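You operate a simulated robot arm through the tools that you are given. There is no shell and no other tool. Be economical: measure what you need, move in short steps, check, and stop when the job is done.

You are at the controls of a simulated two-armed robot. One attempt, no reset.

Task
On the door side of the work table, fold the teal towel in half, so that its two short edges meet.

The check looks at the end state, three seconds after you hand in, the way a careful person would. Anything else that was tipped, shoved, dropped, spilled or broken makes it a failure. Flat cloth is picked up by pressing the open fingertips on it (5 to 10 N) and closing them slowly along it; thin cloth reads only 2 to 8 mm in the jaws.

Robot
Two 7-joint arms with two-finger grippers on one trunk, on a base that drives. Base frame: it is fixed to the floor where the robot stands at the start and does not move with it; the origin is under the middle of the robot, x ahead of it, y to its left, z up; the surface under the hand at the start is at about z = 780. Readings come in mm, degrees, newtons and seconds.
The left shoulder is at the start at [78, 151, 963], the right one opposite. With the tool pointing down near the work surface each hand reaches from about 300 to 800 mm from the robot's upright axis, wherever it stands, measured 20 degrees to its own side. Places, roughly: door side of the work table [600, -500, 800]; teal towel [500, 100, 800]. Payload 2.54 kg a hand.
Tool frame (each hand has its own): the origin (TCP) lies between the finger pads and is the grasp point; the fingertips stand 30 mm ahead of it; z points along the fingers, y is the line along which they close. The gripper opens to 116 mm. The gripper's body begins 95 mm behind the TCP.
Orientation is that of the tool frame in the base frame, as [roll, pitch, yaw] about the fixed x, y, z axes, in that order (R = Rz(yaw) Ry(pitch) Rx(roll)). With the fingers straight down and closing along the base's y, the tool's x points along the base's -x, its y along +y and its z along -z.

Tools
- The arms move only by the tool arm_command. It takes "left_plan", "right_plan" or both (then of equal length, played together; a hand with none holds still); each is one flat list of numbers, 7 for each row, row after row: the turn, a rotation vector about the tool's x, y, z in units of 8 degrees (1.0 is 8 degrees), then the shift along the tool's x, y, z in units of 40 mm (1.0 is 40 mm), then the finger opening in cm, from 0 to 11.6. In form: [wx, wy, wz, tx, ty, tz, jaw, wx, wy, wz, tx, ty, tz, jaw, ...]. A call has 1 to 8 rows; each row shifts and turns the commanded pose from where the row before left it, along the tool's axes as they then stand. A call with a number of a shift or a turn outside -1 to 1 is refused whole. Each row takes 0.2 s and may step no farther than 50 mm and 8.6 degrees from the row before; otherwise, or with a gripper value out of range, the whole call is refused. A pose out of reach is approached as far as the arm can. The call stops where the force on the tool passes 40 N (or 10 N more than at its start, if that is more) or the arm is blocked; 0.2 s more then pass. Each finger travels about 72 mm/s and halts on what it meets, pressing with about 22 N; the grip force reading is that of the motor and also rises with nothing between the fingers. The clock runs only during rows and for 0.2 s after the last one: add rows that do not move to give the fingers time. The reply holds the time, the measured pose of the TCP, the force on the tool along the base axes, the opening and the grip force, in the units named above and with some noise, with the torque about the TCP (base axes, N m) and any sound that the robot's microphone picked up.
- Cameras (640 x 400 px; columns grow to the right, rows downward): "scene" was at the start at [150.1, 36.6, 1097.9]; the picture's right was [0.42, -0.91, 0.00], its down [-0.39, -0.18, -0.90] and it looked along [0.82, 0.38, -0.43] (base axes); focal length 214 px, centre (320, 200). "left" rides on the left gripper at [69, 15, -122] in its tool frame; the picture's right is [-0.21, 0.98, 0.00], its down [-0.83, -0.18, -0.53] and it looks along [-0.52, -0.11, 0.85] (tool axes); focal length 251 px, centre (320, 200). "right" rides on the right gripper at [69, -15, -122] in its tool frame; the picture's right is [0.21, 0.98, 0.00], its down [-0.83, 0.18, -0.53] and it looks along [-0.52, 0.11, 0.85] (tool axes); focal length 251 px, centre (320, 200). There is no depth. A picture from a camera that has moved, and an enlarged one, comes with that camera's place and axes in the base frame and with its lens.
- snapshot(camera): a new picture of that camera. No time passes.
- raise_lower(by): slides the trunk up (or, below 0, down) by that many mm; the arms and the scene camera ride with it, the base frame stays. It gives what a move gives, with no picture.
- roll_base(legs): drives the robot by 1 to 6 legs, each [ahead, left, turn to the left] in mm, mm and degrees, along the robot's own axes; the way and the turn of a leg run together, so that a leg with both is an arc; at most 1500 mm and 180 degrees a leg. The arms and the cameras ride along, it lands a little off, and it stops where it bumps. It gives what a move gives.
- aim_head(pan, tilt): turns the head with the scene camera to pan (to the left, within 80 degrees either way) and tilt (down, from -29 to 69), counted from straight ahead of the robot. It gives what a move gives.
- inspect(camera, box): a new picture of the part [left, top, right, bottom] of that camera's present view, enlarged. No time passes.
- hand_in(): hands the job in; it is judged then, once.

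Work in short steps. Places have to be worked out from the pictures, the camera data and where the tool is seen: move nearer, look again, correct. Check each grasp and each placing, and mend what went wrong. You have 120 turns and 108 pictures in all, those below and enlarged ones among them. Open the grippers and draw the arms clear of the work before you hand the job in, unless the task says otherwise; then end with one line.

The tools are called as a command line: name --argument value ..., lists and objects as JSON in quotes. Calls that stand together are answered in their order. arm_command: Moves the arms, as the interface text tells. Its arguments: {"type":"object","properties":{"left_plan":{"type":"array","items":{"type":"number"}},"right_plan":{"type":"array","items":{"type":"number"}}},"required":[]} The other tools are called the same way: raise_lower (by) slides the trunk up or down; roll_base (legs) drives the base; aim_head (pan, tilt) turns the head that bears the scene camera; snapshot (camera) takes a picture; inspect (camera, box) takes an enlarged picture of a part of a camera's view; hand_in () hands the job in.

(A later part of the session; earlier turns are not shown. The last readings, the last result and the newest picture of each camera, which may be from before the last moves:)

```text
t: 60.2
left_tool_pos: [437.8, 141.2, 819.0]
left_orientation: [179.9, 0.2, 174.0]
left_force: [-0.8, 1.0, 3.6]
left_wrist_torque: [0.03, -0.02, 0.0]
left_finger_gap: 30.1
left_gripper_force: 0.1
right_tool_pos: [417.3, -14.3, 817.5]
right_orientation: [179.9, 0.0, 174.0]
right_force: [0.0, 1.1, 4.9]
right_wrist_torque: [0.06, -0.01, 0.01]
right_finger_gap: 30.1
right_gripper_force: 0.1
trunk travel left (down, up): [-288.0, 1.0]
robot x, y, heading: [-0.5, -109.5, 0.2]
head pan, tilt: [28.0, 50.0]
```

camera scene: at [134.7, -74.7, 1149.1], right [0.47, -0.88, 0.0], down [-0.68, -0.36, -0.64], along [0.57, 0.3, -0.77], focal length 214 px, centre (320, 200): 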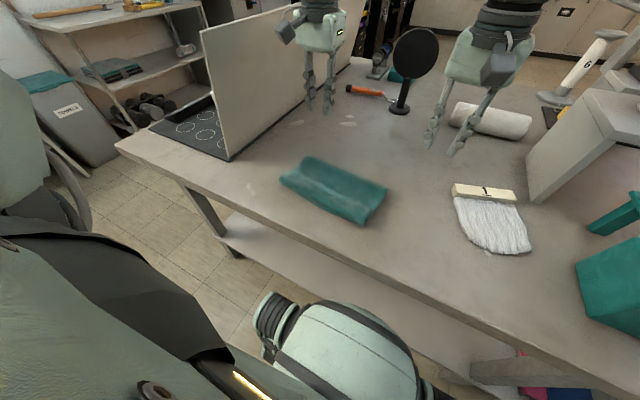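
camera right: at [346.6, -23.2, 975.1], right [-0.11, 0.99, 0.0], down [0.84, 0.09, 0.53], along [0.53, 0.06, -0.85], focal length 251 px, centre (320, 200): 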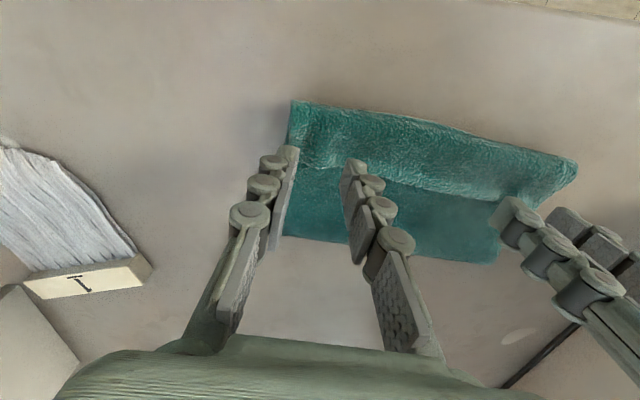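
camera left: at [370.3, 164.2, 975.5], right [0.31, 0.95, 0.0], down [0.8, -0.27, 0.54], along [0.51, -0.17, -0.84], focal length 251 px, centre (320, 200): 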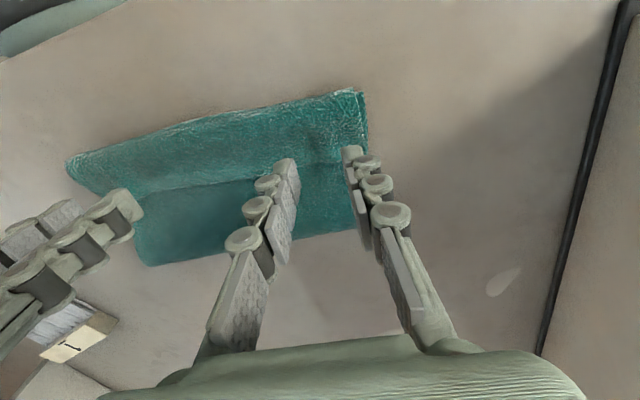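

Light contact (3.6/4.9 N), enough to catch only the top layer. Close slowly.

arm_command --left_plan '[0, 0, 0, 0, 0, 0.02, 2.6, 0, 0, 0, 0, 0, 0, 2.2, 0, 0, 0, 0, 0, 0, 1.8, 0, 0, 0, 0, 0, 0, 1.4, 0, 0, 0, 0, 0, 0, 1.0, 0, 0, 0, 0, 0, 0, 0.6, 0, 0, 0, 0, 0, 0, 0.2, 0, 0, 0, 0, 0, 0, 0]' --right_plan '[0, 0, 0, 0, 0, 0, 2.6, 0, 0, 0, 0, 0, 0, 2.2, 0, 0, 0, 0, 0, 0, 1.8, 0, 0, 0, 0, 0, 0, 1.4, 0, 0, 0, 0, 0, 0, 1.0, 0, 0, 0, 0, 0, 0, 0.6, 0, 0, 0, 0, 0, 0, 0.2, 0, 0, 0, 0, 0, 0, 0]'

snapshot --camera "right"

snapshot --camera "left"

```text
t: 62.0
left_tool_pos: [437.4, 140.8, 819.5]
left_orientation: [179.9, 0.0, 174.0]
left_force: [-0.6, -3.7, 2.4]
left_wrist_torque: [-0.08, 0.0, 0.05]
left_finger_gap: 2.9
left_gripper_force: 22.4
right_tool_pos: [417.6, -15.1, 818.5]
right_orientation: [179.9, 0.0, 173.9]
right_force: [-0.7, 3.5, 4.3]
right_wrist_torque: [0.12, 0.0, 0.03]
right_finger_gap: 5.4
right_gripper_force: 21.9
trunk travel left (down, up): [-288.0, 1.0]
robot x, y, heading: [-1.6, -108.0, 0.0]
head pan, tilt: [28.0, 50.0]
```

```text
48 pictures are left
camera right: at [346.2, -23.3, 940.8], right [-0.11, 0.99, 0.0], down [0.84, 0.09, 0.53], along [0.53, 0.06, -0.85], focal length 251 px, centre (320, 200)
```

right: 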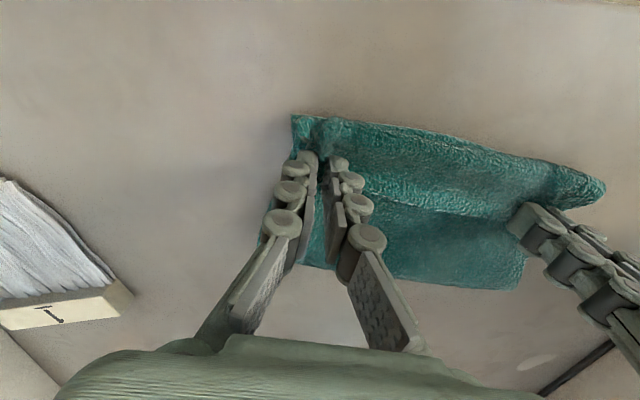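

```text
47 pictures are left
camera left: at [370.2, 164.0, 941.9], right [0.32, 0.95, 0.0], down [0.8, -0.27, 0.54], along [0.51, -0.17, -0.84], focal length 251 px, centre (320, 200)
```

left: 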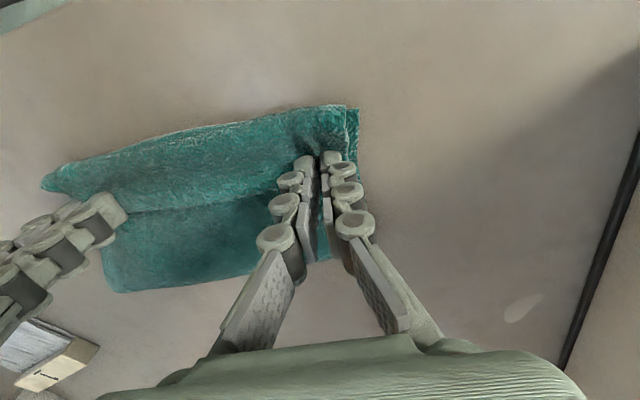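

Gripped. Lift 50 mm and check that only the top layer comes up.

arm_command --left_plan '[0, 0, 0, 0, 0, -0.3, 0, 0, 0, 0, 0, 0, -0.5, 0, 0, 0, 0, 0, 0, -0.5, 0, 0, 0, 0, 0, 0, 0, 0]' --right_plan '[0, 0, 0, 0, 0, -0.3, 0, 0, 0, 0, 0, 0, -0.5, 0, 0, 0, 0, 0, 0, -0.5, 0, 0, 0, 0, 0, 0, 0, 0]'

snapshot --camera "scene"

inspect --camera "scene" --box '[260, 130, 410, 240]'

```text
t: 63.0
left_tool_pos: [438.9, 143.1, 871.3]
left_orientation: [-179.9, 0.1, 174.0]
left_force: [-1.4, -4.3, 0.8]
left_wrist_torque: [-0.11, 0.0, 0.04]
left_finger_gap: 3.2
left_gripper_force: 22.0
right_tool_pos: [417.0, -13.5, 871.7]
right_orientation: [179.8, 0.1, 174.0]
right_force: [0.1, 4.4, 0.3]
right_wrist_torque: [0.12, 0.03, -0.02]
right_finger_gap: 5.0
right_gripper_force: 22.1
trunk travel left (down, up): [-288.0, 1.0]
robot x, y, heading: [-0.5, -106.6, -0.2]
head pan, tilt: [28.0, 50.0]
```

```text
46 pictures are left
camera scene: at [134.7, -74.6, 1149.0], right [0.47, -0.88, 0.0], down [-0.68, -0.36, -0.64], along [0.57, 0.3, -0.77], focal length 214 px, centre (320, 200)
```

scene: 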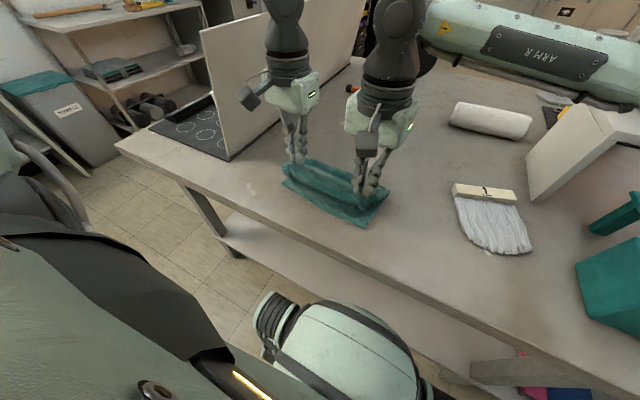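

```text
3.64 times, centred on (335, 185) of scene
camera zoom: at [134.7, -74.6, 1149.0], right [0.47, -0.88, 0.0], down [-0.68, -0.36, -0.64], along [0.57, 0.3, -0.77], focal length 780 px, centre (266, 254)
```

zoom: 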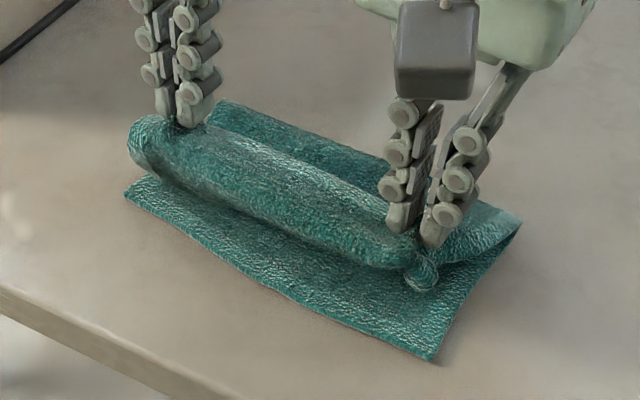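

Only the top layer comes up and the bottom lies flat. Now raise it up over the intended crease line (x≈545) to stretch out the slack.

arm_command --left_plan '[0, 0, 0, -0.6, 0, -0.5, 0, 0, 0, 0, -0.75, 0, -0.4, 0, 0, 0, 0, -0.75, 0, -0.4, 0, 0, 0, 0, -0.75, 0, -0.35, 0, 0, 0, 0, 0, 0, 0, 0]' --right_plan '[0, 0, 0, -0.6, 0, -0.5, 0, 0, 0, 0, -0.8, 0, -0.4, 0, 0, 0, 0, -0.8, 0, -0.4, 0, 0, 0, 0, -0.75, 0, -0.35, 0, 0, 0, 0, 0, 0, 0, 0]'

snapshot --camera "scene"

inspect --camera "scene" --box '[260, 90, 410, 240]'

```text
t: 64.2
left_tool_pos: [550.2, 128.8, 937.3]
left_orientation: [179.9, 0.0, 174.0]
left_force: [-0.9, -3.6, -0.2]
left_wrist_torque: [-0.14, 0.01, 0.05]
left_finger_gap: 3.2
left_gripper_force: 22.2
right_tool_pos: [534.2, -27.3, 937.7]
right_orientation: [-179.9, -0.1, 174.0]
right_force: [-0.9, 3.8, -0.2]
right_wrist_torque: [0.13, -0.02, 0.02]
right_finger_gap: 4.9
right_gripper_force: 21.9
trunk travel left (down, up): [-288.0, 1.0]
robot x, y, heading: [4.9, -108.8, -0.1]
head pan, tilt: [28.0, 50.0]
```

```text
44 pictures are left
camera scene: at [134.4, -74.6, 1149.1], right [0.47, -0.88, 0.0], down [-0.68, -0.36, -0.64], along [0.57, 0.3, -0.77], focal length 214 px, centre (320, 200)
```

scene: 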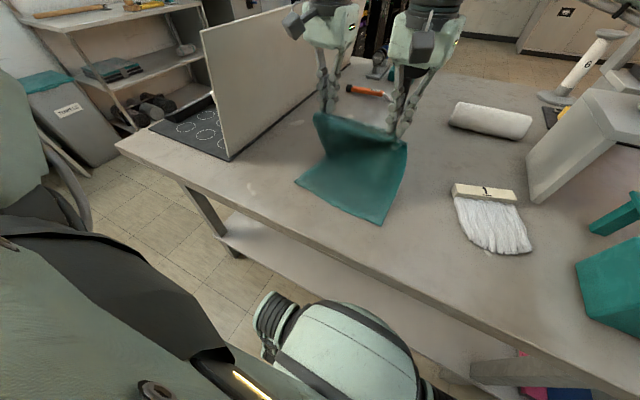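

```text
2.67 times, centred on (335, 165) of scene
camera zoom: at [134.4, -74.6, 1149.1], right [0.47, -0.88, 0.0], down [-0.68, -0.36, -0.64], along [0.57, 0.3, -0.77], focal length 572 px, centre (280, 293)
```

zoom: 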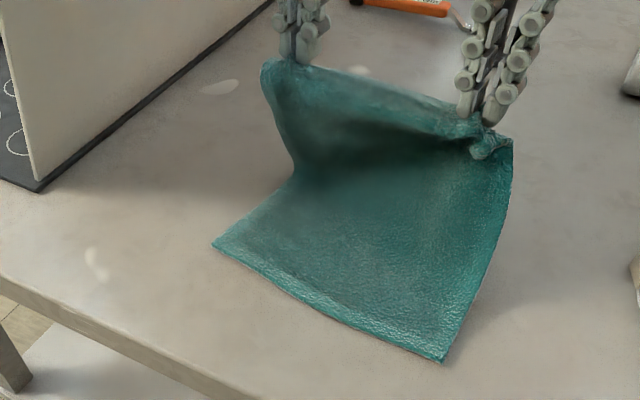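

The cloth is stretched out properly, but the whole towel slid by about (+20,-32): near corners now ≈(431,149) and (405,-72). New edge targets are left tip ≈(442,118) and right ≈(424,-41). I'll lay it down along a nearly taut arc while tilting the fingers forward, so the edge trails toward the robot.

arm_command --left_plan '[0, -0.875, 0, 0.893, -0.14, 0.33, 0, 0, -0.875, 0, 0.91, -0.14, 0.51, 0, 0, -0.875, 0, 0.79, -0.14, 0.55, 0, 0, 0, 0, 0, 0, 0, 0]' --right_plan '[0, -0.875, 0, 0.893, -0.16, 0.33, 0, 0, -0.875, 0, 0.91, -0.16, 0.51, 0, 0, -0.875, 0, 0.79, -0.16, 0.55, 0, 0, 0, 0, 0, 0, 0, 0]'

snapshot --camera "scene"

inspect --camera "scene" --box '[260, 90, 410, 240]'

```text
t: 65.2
left_tool_pos: [454.4, 122.5, 870.6]
left_orientation: [180.0, 21.1, 174.0]
left_force: [-0.2, -6.0, 0.0]
left_wrist_torque: [-0.15, 0.03, 0.01]
left_finger_gap: 3.3
left_gripper_force: 21.9
right_tool_pos: [440.3, -36.4, 870.3]
right_orientation: [179.9, 21.0, 173.9]
right_force: [0.5, 5.6, -0.6]
right_wrist_torque: [0.18, -0.02, 0.04]
right_finger_gap: 4.9
right_gripper_force: 22.0
trunk travel left (down, up): [-288.0, 1.0]
robot x, y, heading: [-1.9, -110.8, 0.0]
head pan, tilt: [28.0, 50.0]
```

```text
42 pictures are left
camera scene: at [134.8, -74.8, 1149.0], right [0.47, -0.88, 0.0], down [-0.68, -0.36, -0.64], along [0.57, 0.3, -0.77], focal length 214 px, centre (320, 200)
```

scene: 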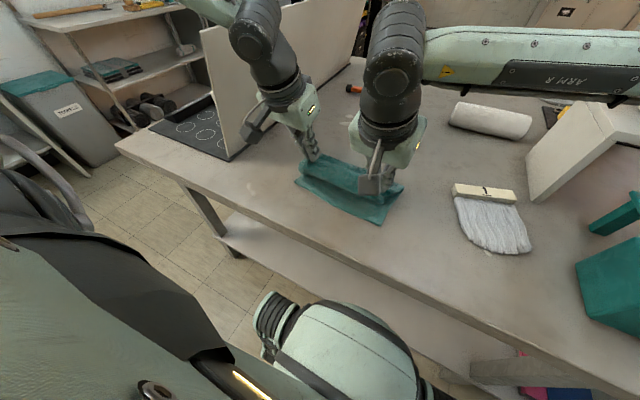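

```text
2.67 times, centred on (335, 165) of scene
camera zoom: at [134.8, -74.8, 1149.0], right [0.47, -0.88, 0.0], down [-0.68, -0.36, -0.64], along [0.57, 0.3, -0.77], focal length 572 px, centre (280, 293)
```

zoom: 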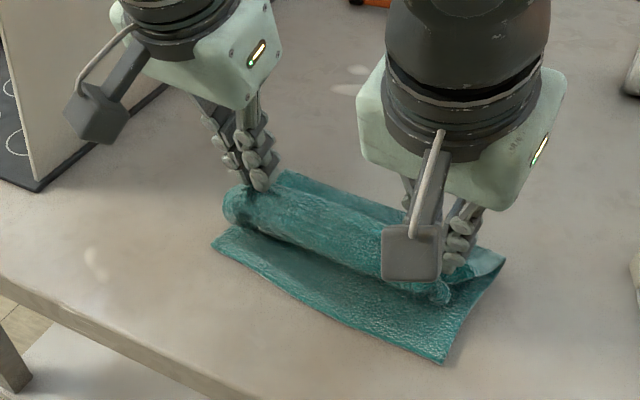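

The previous arc was too taut and peeled the crease toward the robot. A freely hanging cloth wants a 45° lay-down path instead. I'll swing the edge back up over the true half line (tips at about (574,102) and (556,-57), 128 mm high), untilting.

arm_command --left_plan '[0, 0.875, 0, -0.56, -0.04, 0.215, 0, 0, 0.875, 0, -0.61, -0.04, 0.024, 0, 0, 0.875, 0, -0.64, -0.04, -0.3, 0, 0, 0, 0, -0.6, -0.04, -0.6, 0, 0, 0, 0, -0.63, -0.04, -0.62, 0, 0, 0, 0, 0, 0, 0, 0]' --right_plan '[0, 0.875, 0, -0.56, -0.04, 0.215, 0, 0, 0.875, 0, -0.61, -0.04, 0.024, 0, 0, 0.875, 0, -0.64, -0.04, -0.3, 0, 0, 0, 0, -0.6, -0.04, -0.6, 0, 0, 0, 0, -0.53, -0.04, -0.62, 0, 0, 0, 0, 0, 0, 0, 0]'

inspect --camera "scene" --box '[260, 90, 410, 240]'

```text
t: 66.7
left_tool_pos: [575.7, 102.6, 938.7]
left_orientation: [-179.9, 0.0, 174.0]
left_force: [-0.6, -5.8, 0.6]
left_wrist_torque: [-0.17, 0.01, 0.09]
left_finger_gap: 3.0
left_gripper_force: 22.8
right_tool_pos: [554.0, -57.5, 939.3]
right_orientation: [179.9, -0.1, 174.0]
right_force: [-0.2, 7.3, 0.1]
right_wrist_torque: [0.18, 0.01, -0.04]
right_finger_gap: 5.0
right_gripper_force: 21.9
trunk travel left (down, up): [-288.0, 1.0]
robot x, y, heading: [-1.3, -111.6, -0.2]
head pan, tilt: [28.0, 50.0]
```

```text
2.67 times, centred on (335, 165) of scene
camera zoom: at [134.5, -74.7, 1149.0], right [0.47, -0.88, 0.0], down [-0.68, -0.36, -0.64], along [0.57, 0.3, -0.77], focal length 572 px, centre (280, 293)
```

zoom: 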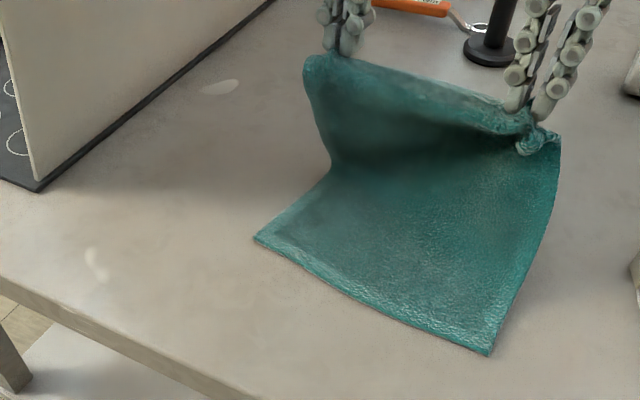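

The towel keeps following the hands when taut; near corners are now ≈(453,119) and (424,-102). From here I'll lower for slack, push slightly outward to seat the crease, then lay the edge down along a 45° line, shifting 27 mm sideways to square it.

arm_command --left_plan '[0, 0, 0, -0.3, 0, 0.375, 0, 0, 0, 0, -0.3, 0, 0.375, 0, 0, 0, 0, 0.675, -0.135, 0.445, 0, 0, 0, 0, 0.675, -0.135, 0.445, 0, 0, -0.875, 0, 0.77, -0.135, 0.45, 0, 0, -0.875, 0, 0.815, -0.135, 0.366, 0, 0, 0, 0, 0, 0, 0, 0]' --right_plan '[0, 0, 0, -0.3, 0, 0.375, 0, 0, 0, 0, -0.3, 0, 0.375, 0, 0, 0, 0, 0.675, -0.135, 0.445, 0, 0, 0, 0, 0.675, -0.135, 0.445, 0, 0, -0.875, 0, 0.77, -0.135, 0.45, 0, 0, -0.875, 0, 0.815, -0.135, 0.366, 0, 0, 0, 0, 0, 0, 0, 0]'

inspect --camera "scene" --box '[260, 90, 410, 240]'

```text
t: 68.2
left_tool_pos: [482.5, 91.1, 836.4]
left_orientation: [179.9, 14.1, 174.1]
left_force: [-1.1, -7.6, -1.4]
left_wrist_torque: [-0.19, 0.03, 0.05]
left_finger_gap: 3.4
left_gripper_force: 22.0
right_tool_pos: [461.1, -70.2, 836.3]
right_orientation: [179.9, 14.0, 174.0]
right_force: [1.6, 7.5, -1.0]
right_wrist_torque: [0.25, 0.02, 0.07]
right_finger_gap: 5.1
right_gripper_force: 22.3
trunk travel left (down, up): [-288.0, 1.0]
robot x, y, heading: [-0.2, -107.9, 0.1]
head pan, tilt: [28.0, 50.0]
```

```text
2.67 times, centred on (335, 165) of scene
camera zoom: at [134.8, -74.7, 1149.0], right [0.47, -0.88, 0.0], down [-0.68, -0.36, -0.64], along [0.57, 0.3, -0.77], focal length 572 px, centre (280, 293)
```

zoom: 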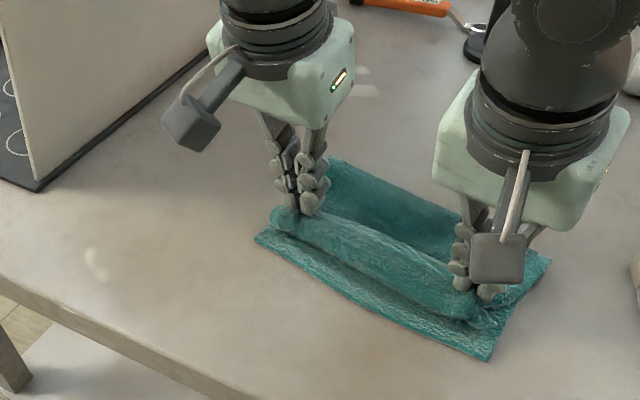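

The bottom stays put and the crease is now near the half line. Continue at low height to the target so the top layer pulls flat.

arm_command --left_plan '[0, -0.44, 0, 0.43, -0.07, 0.2, 0, 0, -0.44, 0, 0.43, -0.07, 0.1, 0, 0, 0, 0, 0.08, 0, 0, 0, 0, 0, 0, 0, 0, 0, 0]' --right_plan '[0, -0.44, 0, 0.43, -0.07, 0.2, 0, 0, -0.44, 0, 0.43, -0.07, 0.1, 0, 0, 0, 0, 0.08, 0, 0, 0, 0, 0, 0, 0, 0, 0, 0]'

inspect --camera "scene" --box '[260, 90, 410, 240]'

snapshot --camera "left"

```text
t: 69.2
left_tool_pos: [449.4, 87.5, 817.9]
left_orientation: [179.8, 21.4, 174.0]
left_force: [2.2, -7.0, 12.6]
left_wrist_torque: [-0.21, -0.09, 0.01]
left_finger_gap: 3.2
left_gripper_force: 22.0
right_tool_pos: [427.9, -70.2, 817.4]
right_orientation: [179.8, 21.3, 173.9]
right_force: [5.9, 7.7, 18.4]
right_wrist_torque: [0.26, -0.21, 0.05]
right_finger_gap: 4.6
right_gripper_force: 22.0
trunk travel left (down, up): [-288.0, 1.0]
robot x, y, heading: [-0.9, -108.5, 0.5]
head pan, tilt: [28.0, 50.0]
```

```text
2.67 times, centred on (335, 165) of scene
camera zoom: at [133.4, -75.1, 1149.6], right [0.47, -0.88, 0.0], down [-0.67, -0.36, -0.64], along [0.57, 0.3, -0.77], focal length 572 px, centre (280, 293)
```

zoom: 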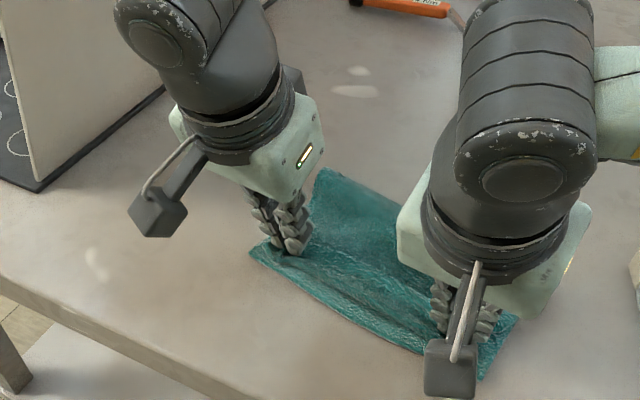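

```text
37 pictures are left
camera left: at [342.4, 114.4, 906.4], right [0.3, 0.95, 0.08], down [0.55, -0.24, 0.8], along [0.78, -0.2, -0.6], focal length 251 px, centre (320, 200)
```

left: 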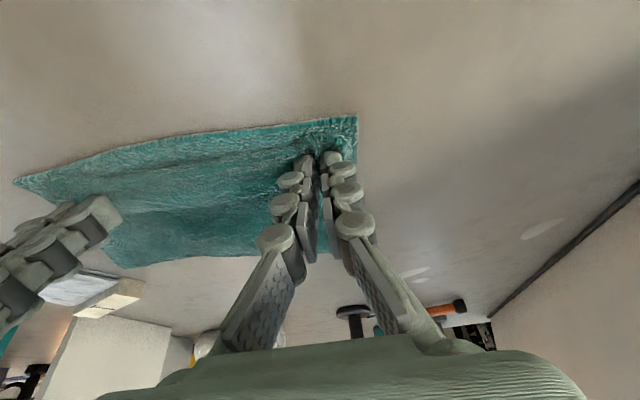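

Laid down, pressing a bit too hard. Ease up 3 mm, open, and retreat back along the tool axis.

arm_command --left_plan '[0, 0, 0, 0, 0, -0.08, 0, 0, 0, 0, 0, 0, 0, 0.6, 0, 0, 0, 0, 0, 0, 1.4, 0, 0, 0, 0, 0, -0.1, 1.8, 0, 0, 0, 0, 0, -0.6, 1.8, 0, 0, 0, 0, 0, -0.9, 1.8, 0, 0, 0, 0, 0, -0.9, 1.8]' --right_plan '[0, 0, 0, 0, 0, -0.08, 0, 0, 0, 0, 0, 0, 0, 0.6, 0, 0, 0, 0, 0, 0, 1.4, 0, 0, 0, 0, 0, -0.1, 1.8, 0, 0, 0, 0, 0, -0.6, 1.8, 0, 0, 0, 0, 0, -0.9, 1.8, 0, 0, 0, 0, 0, -0.9, 1.8]'

snapshot --camera "left"

snapshot --camera "right"

```text
t: 70.8
left_tool_pos: [411.2, 92.6, 909.3]
left_orientation: [179.8, 21.1, 173.8]
left_force: [0.4, 0.5, 0.0]
left_wrist_torque: [-0.03, 0.0, 0.03]
left_finger_gap: 18.0
left_gripper_force: 0.1
right_tool_pos: [390.9, -67.5, 911.7]
right_orientation: [-180.0, 21.0, 174.0]
right_force: [-0.5, 1.0, 0.0]
right_wrist_torque: [0.01, -0.02, -0.01]
right_finger_gap: 18.2
right_gripper_force: 0.2
trunk travel left (down, up): [-288.0, 1.0]
robot x, y, heading: [3.5, -107.7, 0.1]
head pan, tilt: [28.0, 50.0]
```

```text
36 pictures are left
camera left: at [304.9, 118.5, 1001.0], right [0.3, 0.95, 0.08], down [0.56, -0.24, 0.8], along [0.77, -0.2, -0.6], focal length 251 px, centre (320, 200)
```

left: 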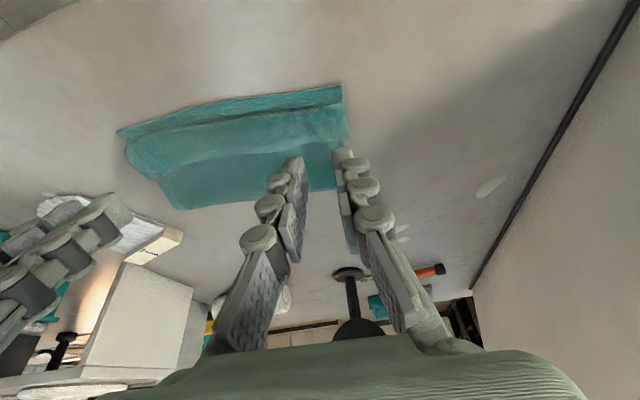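

```text
35 pictures are left
camera right: at [281.1, -71.1, 1000.5], right [-0.1, 0.99, -0.08], down [0.6, 0.12, 0.79], along [0.8, 0.03, -0.6], focal length 251 px, centre (320, 200)
```

right: 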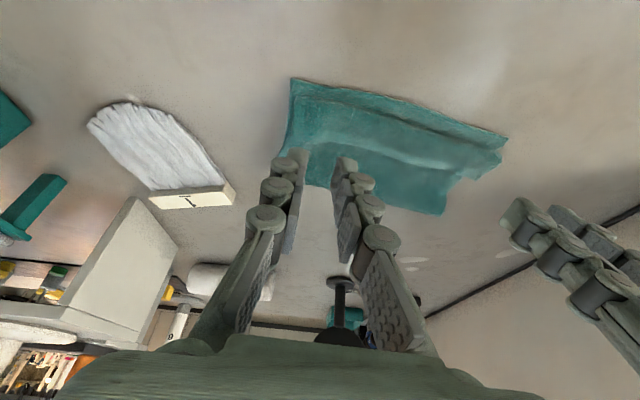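

Inspect these more closely.

inspect --camera "right" --box '[270, 70, 520, 220]'

inspect --camera "left" --box '[100, 70, 360, 220]'

```text
2.56 times, centred on (395, 145) of right
camera zoom: at [281.1, -71.1, 1000.5], right [-0.1, 0.99, -0.08], down [0.6, 0.12, 0.79], along [0.8, 0.03, -0.6], focal length 644 px, centre (128, 341)
```

zoom: 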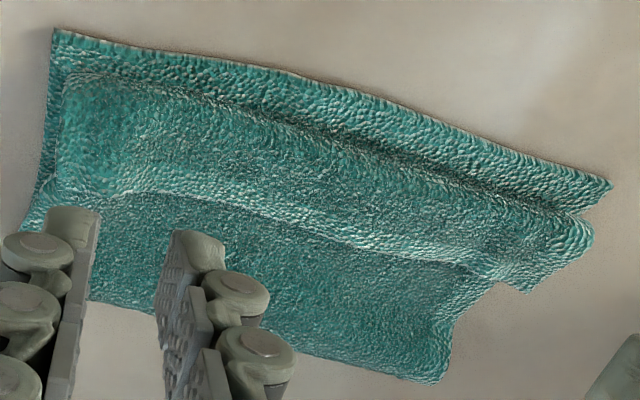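

```text
2.46 times, centred on (230, 145) of left
camera zoom: at [304.9, 118.5, 1001.0], right [0.3, 0.95, 0.08], down [0.56, -0.24, 0.8], along [0.77, -0.2, -0.6], focal length 619 px, centre (542, 335)
```

zoom: 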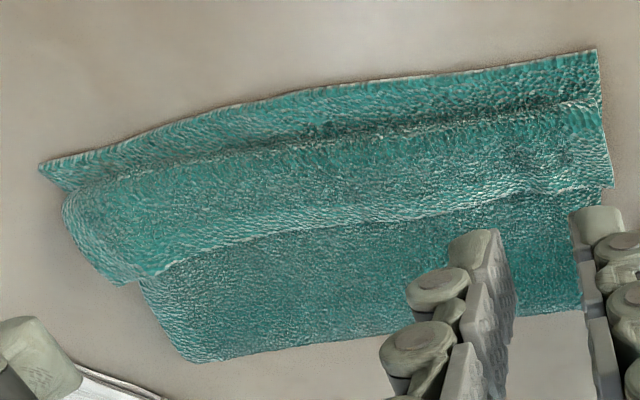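

Now the state is clear: crease at b≈141 mm, the top layer is ~23 mm too long, and its excess is doubled back as a ~38 mm flap. I'll regrasp the flap right at its edge, swing it back to lay more cloth outward, then return on the 45° path. First untilt and hover.

arm_command --left_plan '[0, 0.875, 0, 0, 0, 0, 3, 0, 0.875, 0, 0, 0, 0, 3, 0, 0.875, 0, 0, 0, 0, 3, 0, 0, 0, -0.785, -0.05, 0.4, 3, 0, 0, 0, -0.785, -0.05, 0.5, 3, 0, 0, 0, 0, 0, 0.55, 3, 0, 0, 0, 0, 0, 0, 3]' --right_plan '[0, 0.875, 0, 0, 0, 0, 3, 0, 0.875, 0, 0, 0, 0, 3, 0, 0.875, 0, 0, 0, 0, 3, 0, 0, 0, -0.82, -0.02, 0.45, 3, 0, 0, 0, -0.82, -0.02, 0.5, 3, 0, 0, 0, 0, 0, 0.55, 3, 0, 0, 0, 0, 0, 0, 3]'

inspect --camera "left" --box '[40, 60, 420, 300]'

inspect --camera "right" --box '[220, 60, 600, 300]'

```text
t: 72.5
left_tool_pos: [473.9, 81.6, 852.9]
left_orientation: [179.8, 0.1, 174.1]
left_force: [0.2, 0.3, -0.7]
left_wrist_torque: [0.0, -0.02, -0.04]
left_finger_gap: 30.2
left_gripper_force: 0.2
right_tool_pos: [454.8, -75.2, 851.4]
right_orientation: [180.0, 0.0, 174.0]
right_force: [-0.1, -0.1, -0.2]
right_wrist_torque: [-0.01, -0.02, -0.02]
right_finger_gap: 30.0
right_gripper_force: 0.0
trunk travel left (down, up): [-288.0, 1.0]
robot x, y, heading: [0.6, -109.0, 0.0]
head pan, tilt: [28.0, 50.0]
```

```text
1.67 times, centred on (230, 180) of left
camera zoom: at [407.0, 103.8, 976.3], right [0.32, 0.95, 0.0], down [0.8, -0.27, 0.53], along [0.51, -0.17, -0.84], focal length 419 px, centre (470, 233)
```

zoom: 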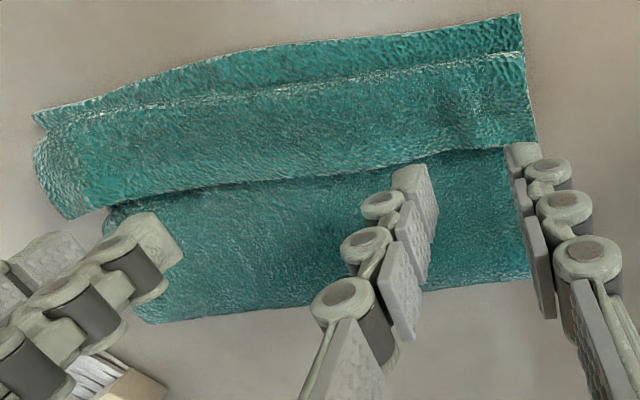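

```text
1.67 times, centred on (410, 180) of right
camera zoom: at [384.4, -83.7, 973.0], right [-0.11, 0.99, 0.0], down [0.84, 0.09, 0.53], along [0.53, 0.06, -0.85], focal length 419 px, centre (170, 233)
```

zoom: 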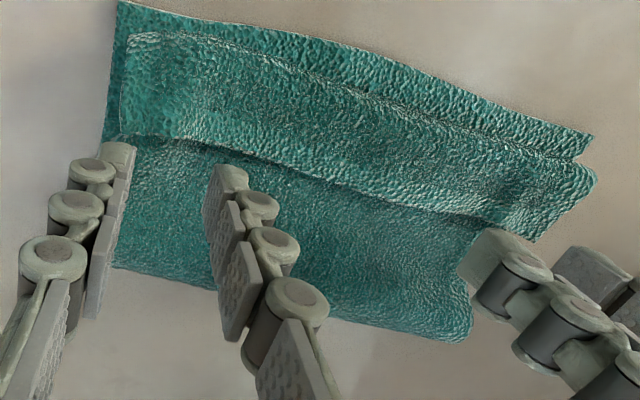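

The edge line is clear: 4 mm beyond the left TCP, while the right TCP needs 10 mm back. Adjust and descend.

arm_command --left_plan '[0, 0, 0, 0, 0, 0, 3, 0, 0, 0, 0, 0, 0.4, 3, 0, 0, 0, 0, 0, 0.37, 3, 0, 0, 0, 0, 0, 0, 3]' --right_plan '[0, 0, 0, 0.25, 0, 0, 3, 0, 0, 0, 0, 0, 0.4, 3, 0, 0, 0, 0, 0, 0.35, 3, 0, 0, 0, 0, 0, 0, 3]'

arm_command --left_plan '[0, 0, 0, 0, 0, 0.06, 3, 0, 0, 0, 0, 0, 0, 3]' --right_plan '[0, 0, 0, 0, 0, 0.06, 3, 0, 0, 0, 0, 0, 0, 3]'

```text
t: 73.5
left_tool_pos: [473.9, 81.4, 821.9]
left_orientation: [179.9, 0.1, 174.0]
left_force: [0.1, 0.1, 1.2]
left_wrist_torque: [0.01, 0.03, -0.01]
left_finger_gap: 30.0
left_gripper_force: 0.0
right_tool_pos: [444.8, -73.8, 820.8]
right_orientation: [179.8, 0.0, 174.0]
right_force: [-1.2, 0.4, 2.4]
right_wrist_torque: [-0.01, 0.04, 0.01]
right_finger_gap: 30.0
right_gripper_force: 0.1
trunk travel left (down, up): [-288.0, 1.0]
robot x, y, heading: [0.2, -105.9, -0.0]
head pan, tilt: [28.0, 50.0]
```

```text
t: 74.0
left_tool_pos: [472.8, 80.5, 819.5]
left_orientation: [180.0, 0.2, 174.1]
left_force: [0.2, 0.7, 2.2]
left_wrist_torque: [0.01, 0.0, 0.0]
left_finger_gap: 30.1
left_gripper_force: 0.1
right_tool_pos: [444.8, -74.9, 818.2]
right_orientation: [179.9, -0.1, 173.9]
right_force: [-0.5, 1.0, 5.5]
right_wrist_torque: [0.06, 0.01, 0.0]
right_finger_gap: 30.0
right_gripper_force: 0.2
trunk travel left (down, up): [-288.0, 1.0]
robot x, y, heading: [-3.0, -107.8, 0.3]
head pan, tilt: [28.0, 50.0]
```

Close slowly, with a bit more press on the left.

arm_command --left_plan '[0, 0, 0, 0, 0, 0.05, 2.6, 0, 0, 0, 0, 0, 0, 2.2, 0, 0, 0, 0, 0, 0, 1.8, 0, 0, 0, 0, 0, 0, 1.4, 0, 0, 0, 0, 0, 0, 1.0, 0, 0, 0, 0, 0, 0, 0.6, 0, 0, 0, 0, 0, 0, 0.2, 0, 0, 0, 0, 0, 0, 0]' --right_plan '[0, 0, 0, 0, 0, 0, 2.6, 0, 0, 0, 0, 0, 0, 2.2, 0, 0, 0, 0, 0, 0, 1.8, 0, 0, 0, 0, 0, 0, 1.4, 0, 0, 0, 0, 0, 0, 1.0, 0, 0, 0, 0, 0, 0, 0.6, 0, 0, 0, 0, 0, 0, 0.2, 0, 0, 0, 0, 0, 0, 0]'

arm_command --left_plan '[0, 0, 0, 0, 0, -0.3, 0, 0, 0, 0, 0, 0, -0.5, 0, 0, 0, 0, -0.3, 0, -0.5, 0, 0, 0, 0, 0, 0, 0, 0]' --right_plan '[0, 0, 0, 0, 0, -0.3, 0, 0, 0, 0, 0, 0, -0.5, 0, 0, 0, 0, -0.3, 0, -0.5, 0, 0, 0, 0, 0, 0, 0, 0]'

inspect --camera "scene" --box '[260, 90, 410, 240]'

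```text
t: 75.8
left_tool_pos: [472.9, 81.6, 817.0]
left_orientation: [180.0, 0.1, 174.0]
left_force: [-0.8, -3.3, 3.0]
left_wrist_torque: [-0.11, 0.04, 0.04]
left_finger_gap: 3.8
left_gripper_force: 21.6
right_tool_pos: [445.5, -73.8, 819.5]
right_orientation: [179.9, 0.0, 174.0]
right_force: [0.8, 4.3, 2.6]
right_wrist_torque: [0.13, -0.01, 0.05]
right_finger_gap: 7.0
right_gripper_force: 21.9
trunk travel left (down, up): [-288.0, 1.0]
robot x, y, heading: [0.9, -105.7, 0.2]
head pan, tilt: [28.0, 50.0]
```

```text
t: 76.8
left_tool_pos: [485.3, 80.2, 868.9]
left_orientation: [179.8, 0.0, 174.1]
left_force: [-0.8, -3.5, -0.5]
left_wrist_torque: [-0.1, 0.02, 0.03]
left_finger_gap: 3.7
left_gripper_force: 21.8
right_tool_pos: [457.3, -75.4, 870.9]
right_orientation: [179.9, 0.0, 173.9]
right_force: [0.1, 4.5, -0.3]
right_wrist_torque: [0.14, -0.02, -0.03]
right_finger_gap: 7.0
right_gripper_force: 22.4
trunk travel left (down, up): [-288.0, 1.0]
robot x, y, heading: [-0.2, -106.4, 0.1]
head pan, tilt: [28.0, 50.0]
```

```text
2.67 times, centred on (335, 165) of scene
camera zoom: at [134.6, -74.6, 1149.0], right [0.47, -0.88, 0.0], down [-0.68, -0.36, -0.64], along [0.57, 0.3, -0.77], focal length 572 px, centre (280, 293)
```

zoom: 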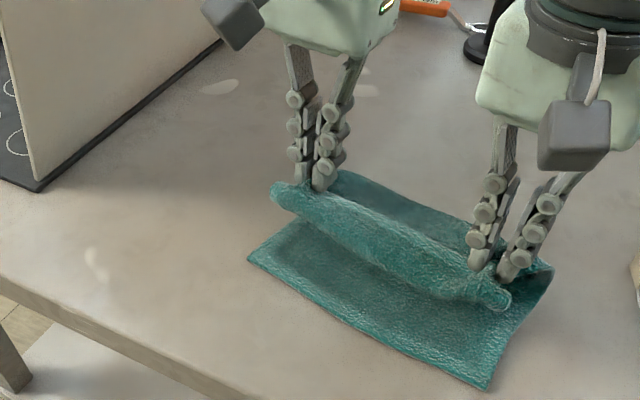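

Good: only the top layer is held. Swing it outward past the half line at low height to straighten and re-lay the bottom.

arm_command --left_plan '[0, 0, 0, -0.845, -0.057, 0, 0, 0, 0, 0, -0.845, -0.057, 0, 0, 0, 0, 0, -0.845, -0.057, 0.05, 0, 0, 0, 0, -0.845, -0.057, 0.05, 0, 0, 0, 0, -0.845, -0.057, 0.05, 0, 0, 0, 0, 0, 0, 0, 0]' --right_plan '[0, 0, 0, -0.878, -0.078, 0, 0, 0, 0, 0, -0.878, -0.078, 0, 0, 0, 0, 0, -0.878, -0.078, 0.05, 0, 0, 0, 0, -0.878, -0.078, 0.05, 0, 0, 0, 0, -0.878, -0.078, 0.05, 0, 0, 0, 0, 0, 0, 0, 0]'

inspect --camera "scene" --box '[260, 70, 430, 240]'

```text
t: 78.2
left_tool_pos: [622.6, 74.8, 872.4]
left_orientation: [-179.8, 0.3, 174.0]
left_force: [0.7, -20.2, -0.8]
left_wrist_torque: [-0.55, -0.09, 0.28]
left_finger_gap: 4.4
left_gripper_force: 21.7
left hand out of reach, approached as far as the arm can: row 4, 5
right_tool_pos: [628.7, -107.1, 864.1]
right_orientation: [179.8, -0.1, 174.1]
right_force: [-1.2, 21.1, 0.8]
right_wrist_torque: [0.66, 0.02, -0.18]
right_finger_gap: 5.6
right_gripper_force: 22.0
trunk travel left (down, up): [-288.0, 1.0]
robot x, y, heading: [0.2, -106.9, -0.0]
head pan, tilt: [28.0, 50.0]
```

```text
2.35 times, centred on (345, 155) of scene
camera zoom: at [134.4, -74.7, 1149.1], right [0.47, -0.88, 0.0], down [-0.68, -0.36, -0.64], along [0.57, 0.3, -0.77], focal length 505 px, centre (261, 306)
```

zoom: 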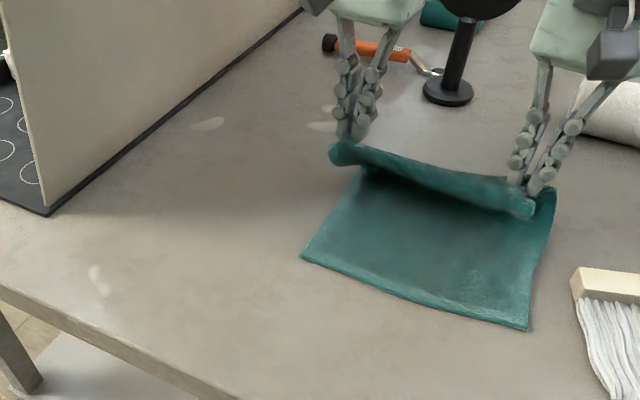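

The bottom slid and turned with the pull, but the cloth now lies out beyond the half line (crease at about near+170), which is what I need. Near corners are ≈(484,61) and (497,-158). I'll relax the sideways tension, then lay the edge back low onto targets (501,32)/(510,-127).

arm_command --left_plan '[0, 0, 0, 0, -0.575, 0, 0, 0, 0, 0, 0.58, -0.162, 0.26, 0, 0, 0, 0, 0.58, -0.162, 0.26, 0, 0, -0.875, 0, 0.67, -0.162, 0.26, 0, 0, -0.875, 0, 0.7, -0.162, 0.186, 0, 0, 0, 0, 0, 0, 0, 0]' --right_plan '[0, 0, 0, 0, 0, 0, 0, 0, 0, 0, 0.58, -0.162, 0.22, 0, 0, 0, 0, 0.58, -0.162, 0.22, 0, 0, -0.875, 0, 0.67, -0.162, 0.22, 0, 0, -0.875, 0, 0.7, -0.162, 0.146, 0, 0, 0, 0, 0, 0, 0, 0]'

inspect --camera "scene" --box '[280, 70, 450, 240]'

```text
t: 79.7
left_tool_pos: [508.6, 43.9, 830.2]
left_orientation: [-179.9, 14.1, 174.0]
left_force: [1.4, -6.6, -0.2]
left_wrist_torque: [-0.23, -0.06, 0.01]
left_finger_gap: 3.5
left_gripper_force: 21.6
left hand out of reach, approached as far as the arm can: row 1
right_tool_pos: [527.1, -123.9, 827.4]
right_orientation: [179.9, 14.0, 174.0]
right_force: [0.3, 8.3, 0.7]
right_wrist_torque: [0.23, 0.08, 0.03]
right_finger_gap: 3.8
right_gripper_force: 21.9
trunk travel left (down, up): [-288.0, 1.0]
robot x, y, heading: [0.0, -109.6, 0.1]
head pan, tilt: [28.0, 50.0]
```

```text
2.35 times, centred on (365, 155) of scene
camera zoom: at [134.8, -74.6, 1149.0], right [0.47, -0.88, 0.0], down [-0.68, -0.36, -0.64], along [0.57, 0.3, -0.77], focal length 505 px, centre (214, 306)
```

zoom: 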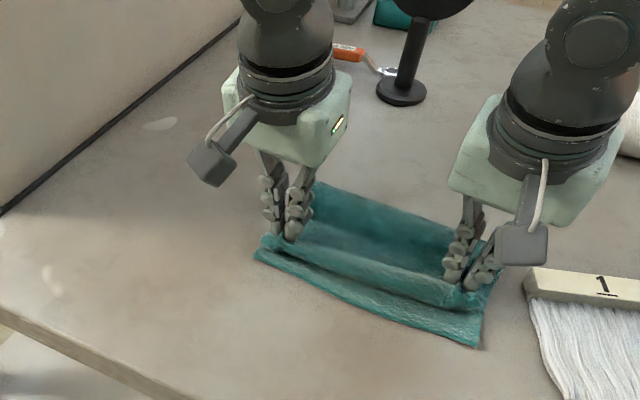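

Excellent: the crease now sits at b≈148–150 mm on both sides. Finish: move the left tip 16 mm and the right 42 mm toward the near edge while lowering.

arm_command --left_plan '[0, 0, 0, 0.23, -0.12, 0.08, 0, 0, 0, 0, 0.23, -0.12, 0.08, 0, 0, 0, 0, 0, 0, 0, 0]' --right_plan '[0, 0, 0, 0.54, -0.1, -0.02, 0, 0, 0, 0, 0.54, -0.1, 0.02, 0, 0, 0, 0, 0, 0, 0, 0]'

inspect --camera "scene" --box '[280, 70, 450, 240]'

inspect --camera "left" --box '[0, 60, 400, 300]'

```text
t: 80.5
left_tool_pos: [489.8, 36.3, 819.6]
left_orientation: [180.0, 14.2, 174.1]
left_force: [1.0, -3.2, 2.2]
left_wrist_torque: [-0.07, -0.02, 0.02]
left_finger_gap: 3.6
left_gripper_force: 21.6
right_tool_pos: [485.8, -128.4, 818.9]
right_orientation: [179.9, 14.1, 173.8]
right_force: [1.8, 4.3, 8.3]
right_wrist_torque: [0.14, -0.12, -0.02]
right_finger_gap: 3.0
right_gripper_force: 22.0
trunk travel left (down, up): [-288.0, 1.0]
robot x, y, heading: [2.8, -111.5, 0.2]
head pan, tilt: [28.0, 50.0]
```

```text
2.35 times, centred on (365, 155) of scene
camera zoom: at [134.2, -74.6, 1149.2], right [0.47, -0.88, 0.0], down [-0.68, -0.36, -0.64], along [0.57, 0.3, -0.77], focal length 505 px, centre (214, 306)
```

zoom: 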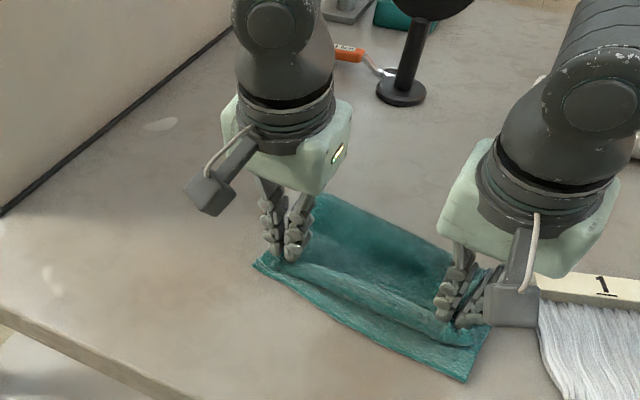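

```text
1.60 times, centred on (200, 180) of left
camera zoom: at [396.4, 62.2, 922.5], right [0.31, 0.95, 0.05], down [0.65, -0.25, 0.72], along [0.7, -0.19, -0.69], focal length 402 px, centre (512, 232)
```

zoom: 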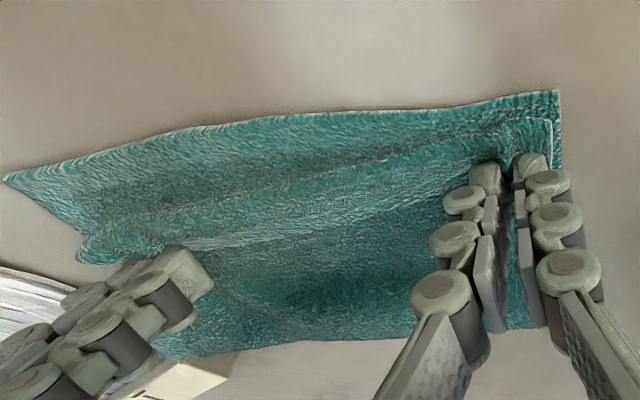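

The right bottom was dragged because I was pressing. The right edge still sits ~45 mm from its near corner, so I'll lift slightly, advance it without contact, then set down lightly.

arm_command --left_plan '[0, 0, 0, -0.05, 0, -0.19, 0, 0, 0, 0, 0.15, -0.11, -0.04, 0, 0, 0, 0, 0.15, -0.11, -0.04, 0, 0, 0, 0, 0.04, 0, 0.15, 0, 0, 0, 0, 0, 0, 0, 0]' --right_plan '[0, 0, 0, -0.09, 0, -0.36, 0, 0, 0, 0, 0.51, -0.08, -0.127, 0, 0, 0, 0, 0.51, -0.08, -0.127, 0, 0, 0, 0, 0.07, 0, 0.29, 0, 0, 0, 0, 0, 0, 0, 0]'

inspect --camera "scene" --box '[280, 70, 450, 240]'

inspect --camera "left" --box '[0, 60, 400, 300]'

```text
t: 81.7
left_tool_pos: [478.5, 30.2, 821.1]
left_orientation: [179.9, 14.1, 174.0]
left_force: [0.0, -2.2, 0.6]
left_wrist_torque: [-0.04, 0.05, -0.02]
left_finger_gap: 3.4
left_gripper_force: 22.2
right_tool_pos: [443.6, -132.5, 820.7]
right_orientation: [179.9, 14.0, 173.9]
right_force: [0.6, 1.9, 1.8]
right_wrist_torque: [0.08, -0.02, 0.01]
right_finger_gap: 3.1
right_gripper_force: 22.2
trunk travel left (down, up): [-288.0, 1.0]
robot x, y, heading: [4.4, -108.4, 0.0]
head pan, tilt: [28.0, 50.0]
```

```text
2.35 times, centred on (365, 155) of scene
camera zoom: at [134.5, -74.6, 1149.1], right [0.47, -0.88, 0.0], down [-0.68, -0.36, -0.64], along [0.57, 0.3, -0.77], focal length 505 px, centre (214, 306)
```

zoom: 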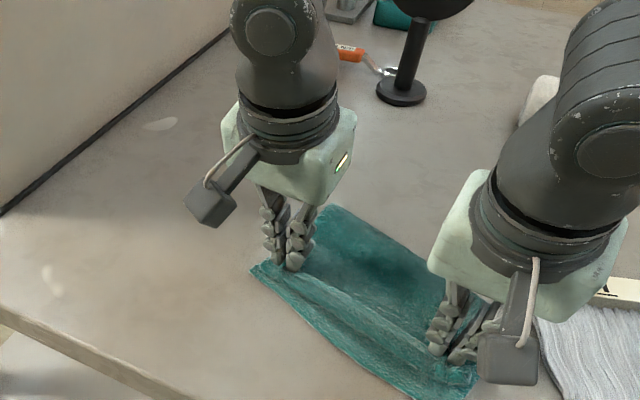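

```text
1.60 times, centred on (200, 180) of left
camera zoom: at [383.7, 55.3, 924.4], right [0.31, 0.95, 0.05], down [0.65, -0.25, 0.72], along [0.7, -0.19, -0.69], focal length 402 px, centre (512, 232)
```

zoom: 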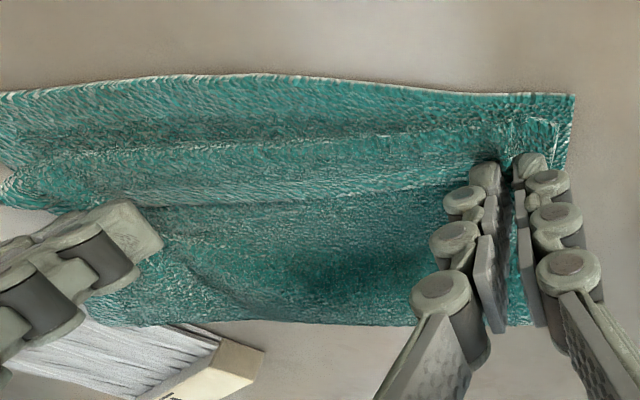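

inspect --camera "right" --box '[220, 60, 620, 300]'

```text
1.60 times, centred on (420, 180) of right
camera zoom: at [345.0, -136.4, 923.2], right [-0.1, 0.99, -0.05], down [0.69, 0.11, 0.72], along [0.72, 0.04, -0.69], focal length 402 px, centre (160, 232)
```

zoom: 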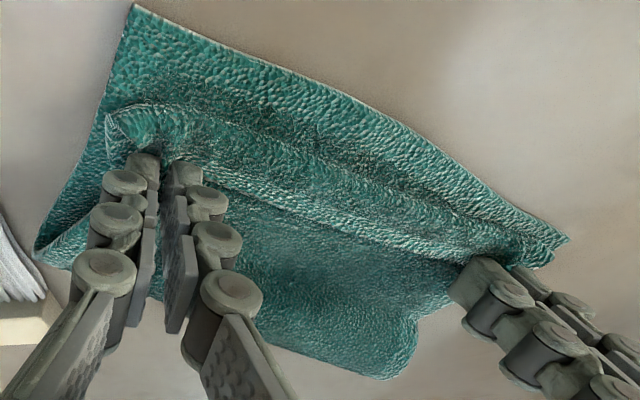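

The slack is trapped on the right and friction drags the bottom along. Cleaner approach: lift the towel completely off the table so it hangs straight from its short edge, then lower it and lay it down folded (45° out, 45° back). Lift now.

arm_command --left_plan '[0, 0.875, 0, 0, 0, -0.6, 0, 0, 0.875, 0, 0, 0, -0.6, 0, 0, 0, 0, -0.08, 0.3, -0.9, 0, 0, 0, 0, -0.08, 0.3, -0.9, 0, 0, 0, 0, -0.08, 0.3, -0.9, 0, 0, 0, 0, -0.08, 0.3, -0.9, 0, 0, 0, 0, -0.08, 0.3, -0.9, 0, 0, 0, 0, -0.08, 0.3, -0.9, 0]' --right_plan '[0, 0.875, 0, 0, 0, -0.6, 0, 0, 0.875, 0, 0, 0, -0.6, 0, 0, 0, 0, -0.15, 0.32, -0.9, 0, 0, 0, 0, -0.15, 0.32, -0.9, 0, 0, 0, 0, -0.15, 0.32, -0.9, 0, 0, 0, 0, -0.15, 0.32, -0.9, 0, 0, 0, 0, -0.15, 0.32, -0.9, 0, 0, 0, 0, -0.15, 0.32, -0.9, 0]'

snapshot --camera "scene"

```text
t: 83.5
left_tool_pos: [495.2, 100.9, 1085.0]
left_orientation: [179.9, 0.1, 174.0]
left_force: [0.1, 0.8, 0.3]
left_wrist_torque: [0.03, -0.03, 0.0]
left_finger_gap: 3.2
left_gripper_force: 21.8
right_tool_pos: [477.2, -56.6, 1084.6]
right_orientation: [180.0, 0.1, 174.1]
right_force: [-0.4, 0.4, -1.3]
right_wrist_torque: [0.01, 0.02, 0.01]
right_finger_gap: 3.1
right_gripper_force: 22.0
trunk travel left (down, up): [-288.0, 1.0]
robot x, y, heading: [0.2, -109.2, -0.3]
head pan, tilt: [28.0, 50.0]
```

```text
22 pictures are left
camera scene: at [134.0, -74.4, 1149.0], right [0.47, -0.88, 0.0], down [-0.68, -0.36, -0.64], along [0.57, 0.3, -0.77], focal length 214 px, centre (320, 200)
```

scene: 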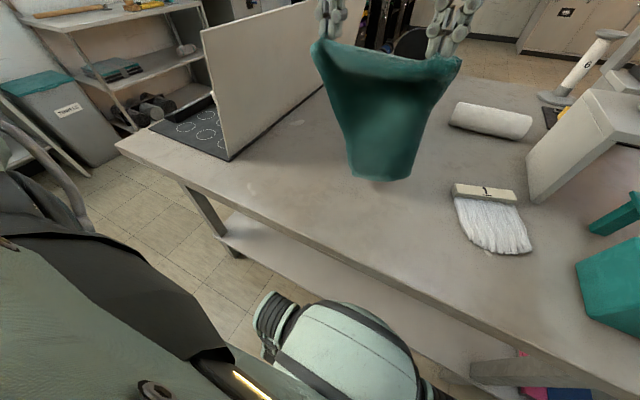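

The towel hangs freely and straight. Shift it 55 mm toward the robot (raised slightly) and widen the hands ~8 mm to straighten the edge.

arm_command --left_plan '[0, 0, 0, 0, 0.1, -0.4, 0, 0, 0, 0, 0.5, 0, 0, 0, 0, 0, 0, 0.5, 0, 0, 0, 0, 0, 0, 0.4, 0, 0, 0, 0, 0, 0, 0, 0, 0, 0, 0, 0, 0, 0, 0, 0, 0, 0, 0, 0, 0, 0, 0, 0]' --right_plan '[0, 0, 0, 0, -0.1, -0.4, 0, 0, 0, 0, 0.5, 0, 0, 0, 0, 0, 0, 0.5, 0, 0, 0, 0, 0, 0, 0.4, 0, 0, 0, 0, 0, 0, 0, 0, 0, 0, 0, 0, 0, 0, 0, 0, 0, 0, 0, 0, 0, 0, 0, 0]'

snapshot --camera "scene"

```text
t: 85.0
left_tool_pos: [440.0, 108.9, 1099.7]
left_orientation: [179.9, 0.2, 174.0]
left_force: [0.1, -3.4, 1.0]
left_wrist_torque: [-0.04, -0.01, -0.04]
left_finger_gap: 3.6
left_gripper_force: 22.4
right_tool_pos: [421.8, -55.9, 1099.8]
right_orientation: [179.9, 0.0, 174.0]
right_force: [0.2, 4.2, -1.3]
right_wrist_torque: [0.12, 0.01, -0.01]
right_finger_gap: 3.0
right_gripper_force: 22.3
trunk travel left (down, up): [-288.0, 1.0]
robot x, y, heading: [-0.2, -110.6, 0.1]
head pan, tilt: [28.0, 50.0]
```

```text
21 pictures are left
camera scene: at [134.7, -74.7, 1149.0], right [0.47, -0.88, 0.0], down [-0.68, -0.36, -0.64], along [0.57, 0.3, -0.77], focal length 214 px, centre (320, 200)
```

scene: 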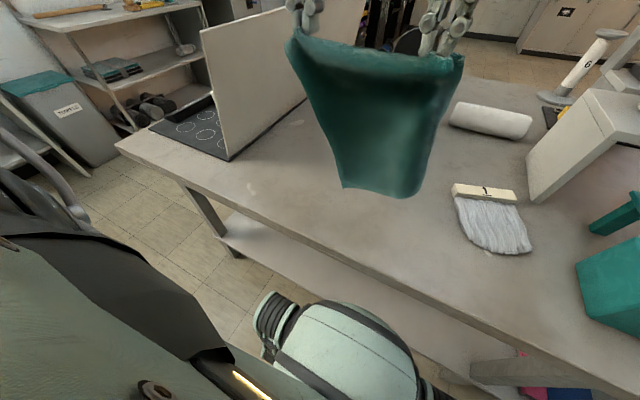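

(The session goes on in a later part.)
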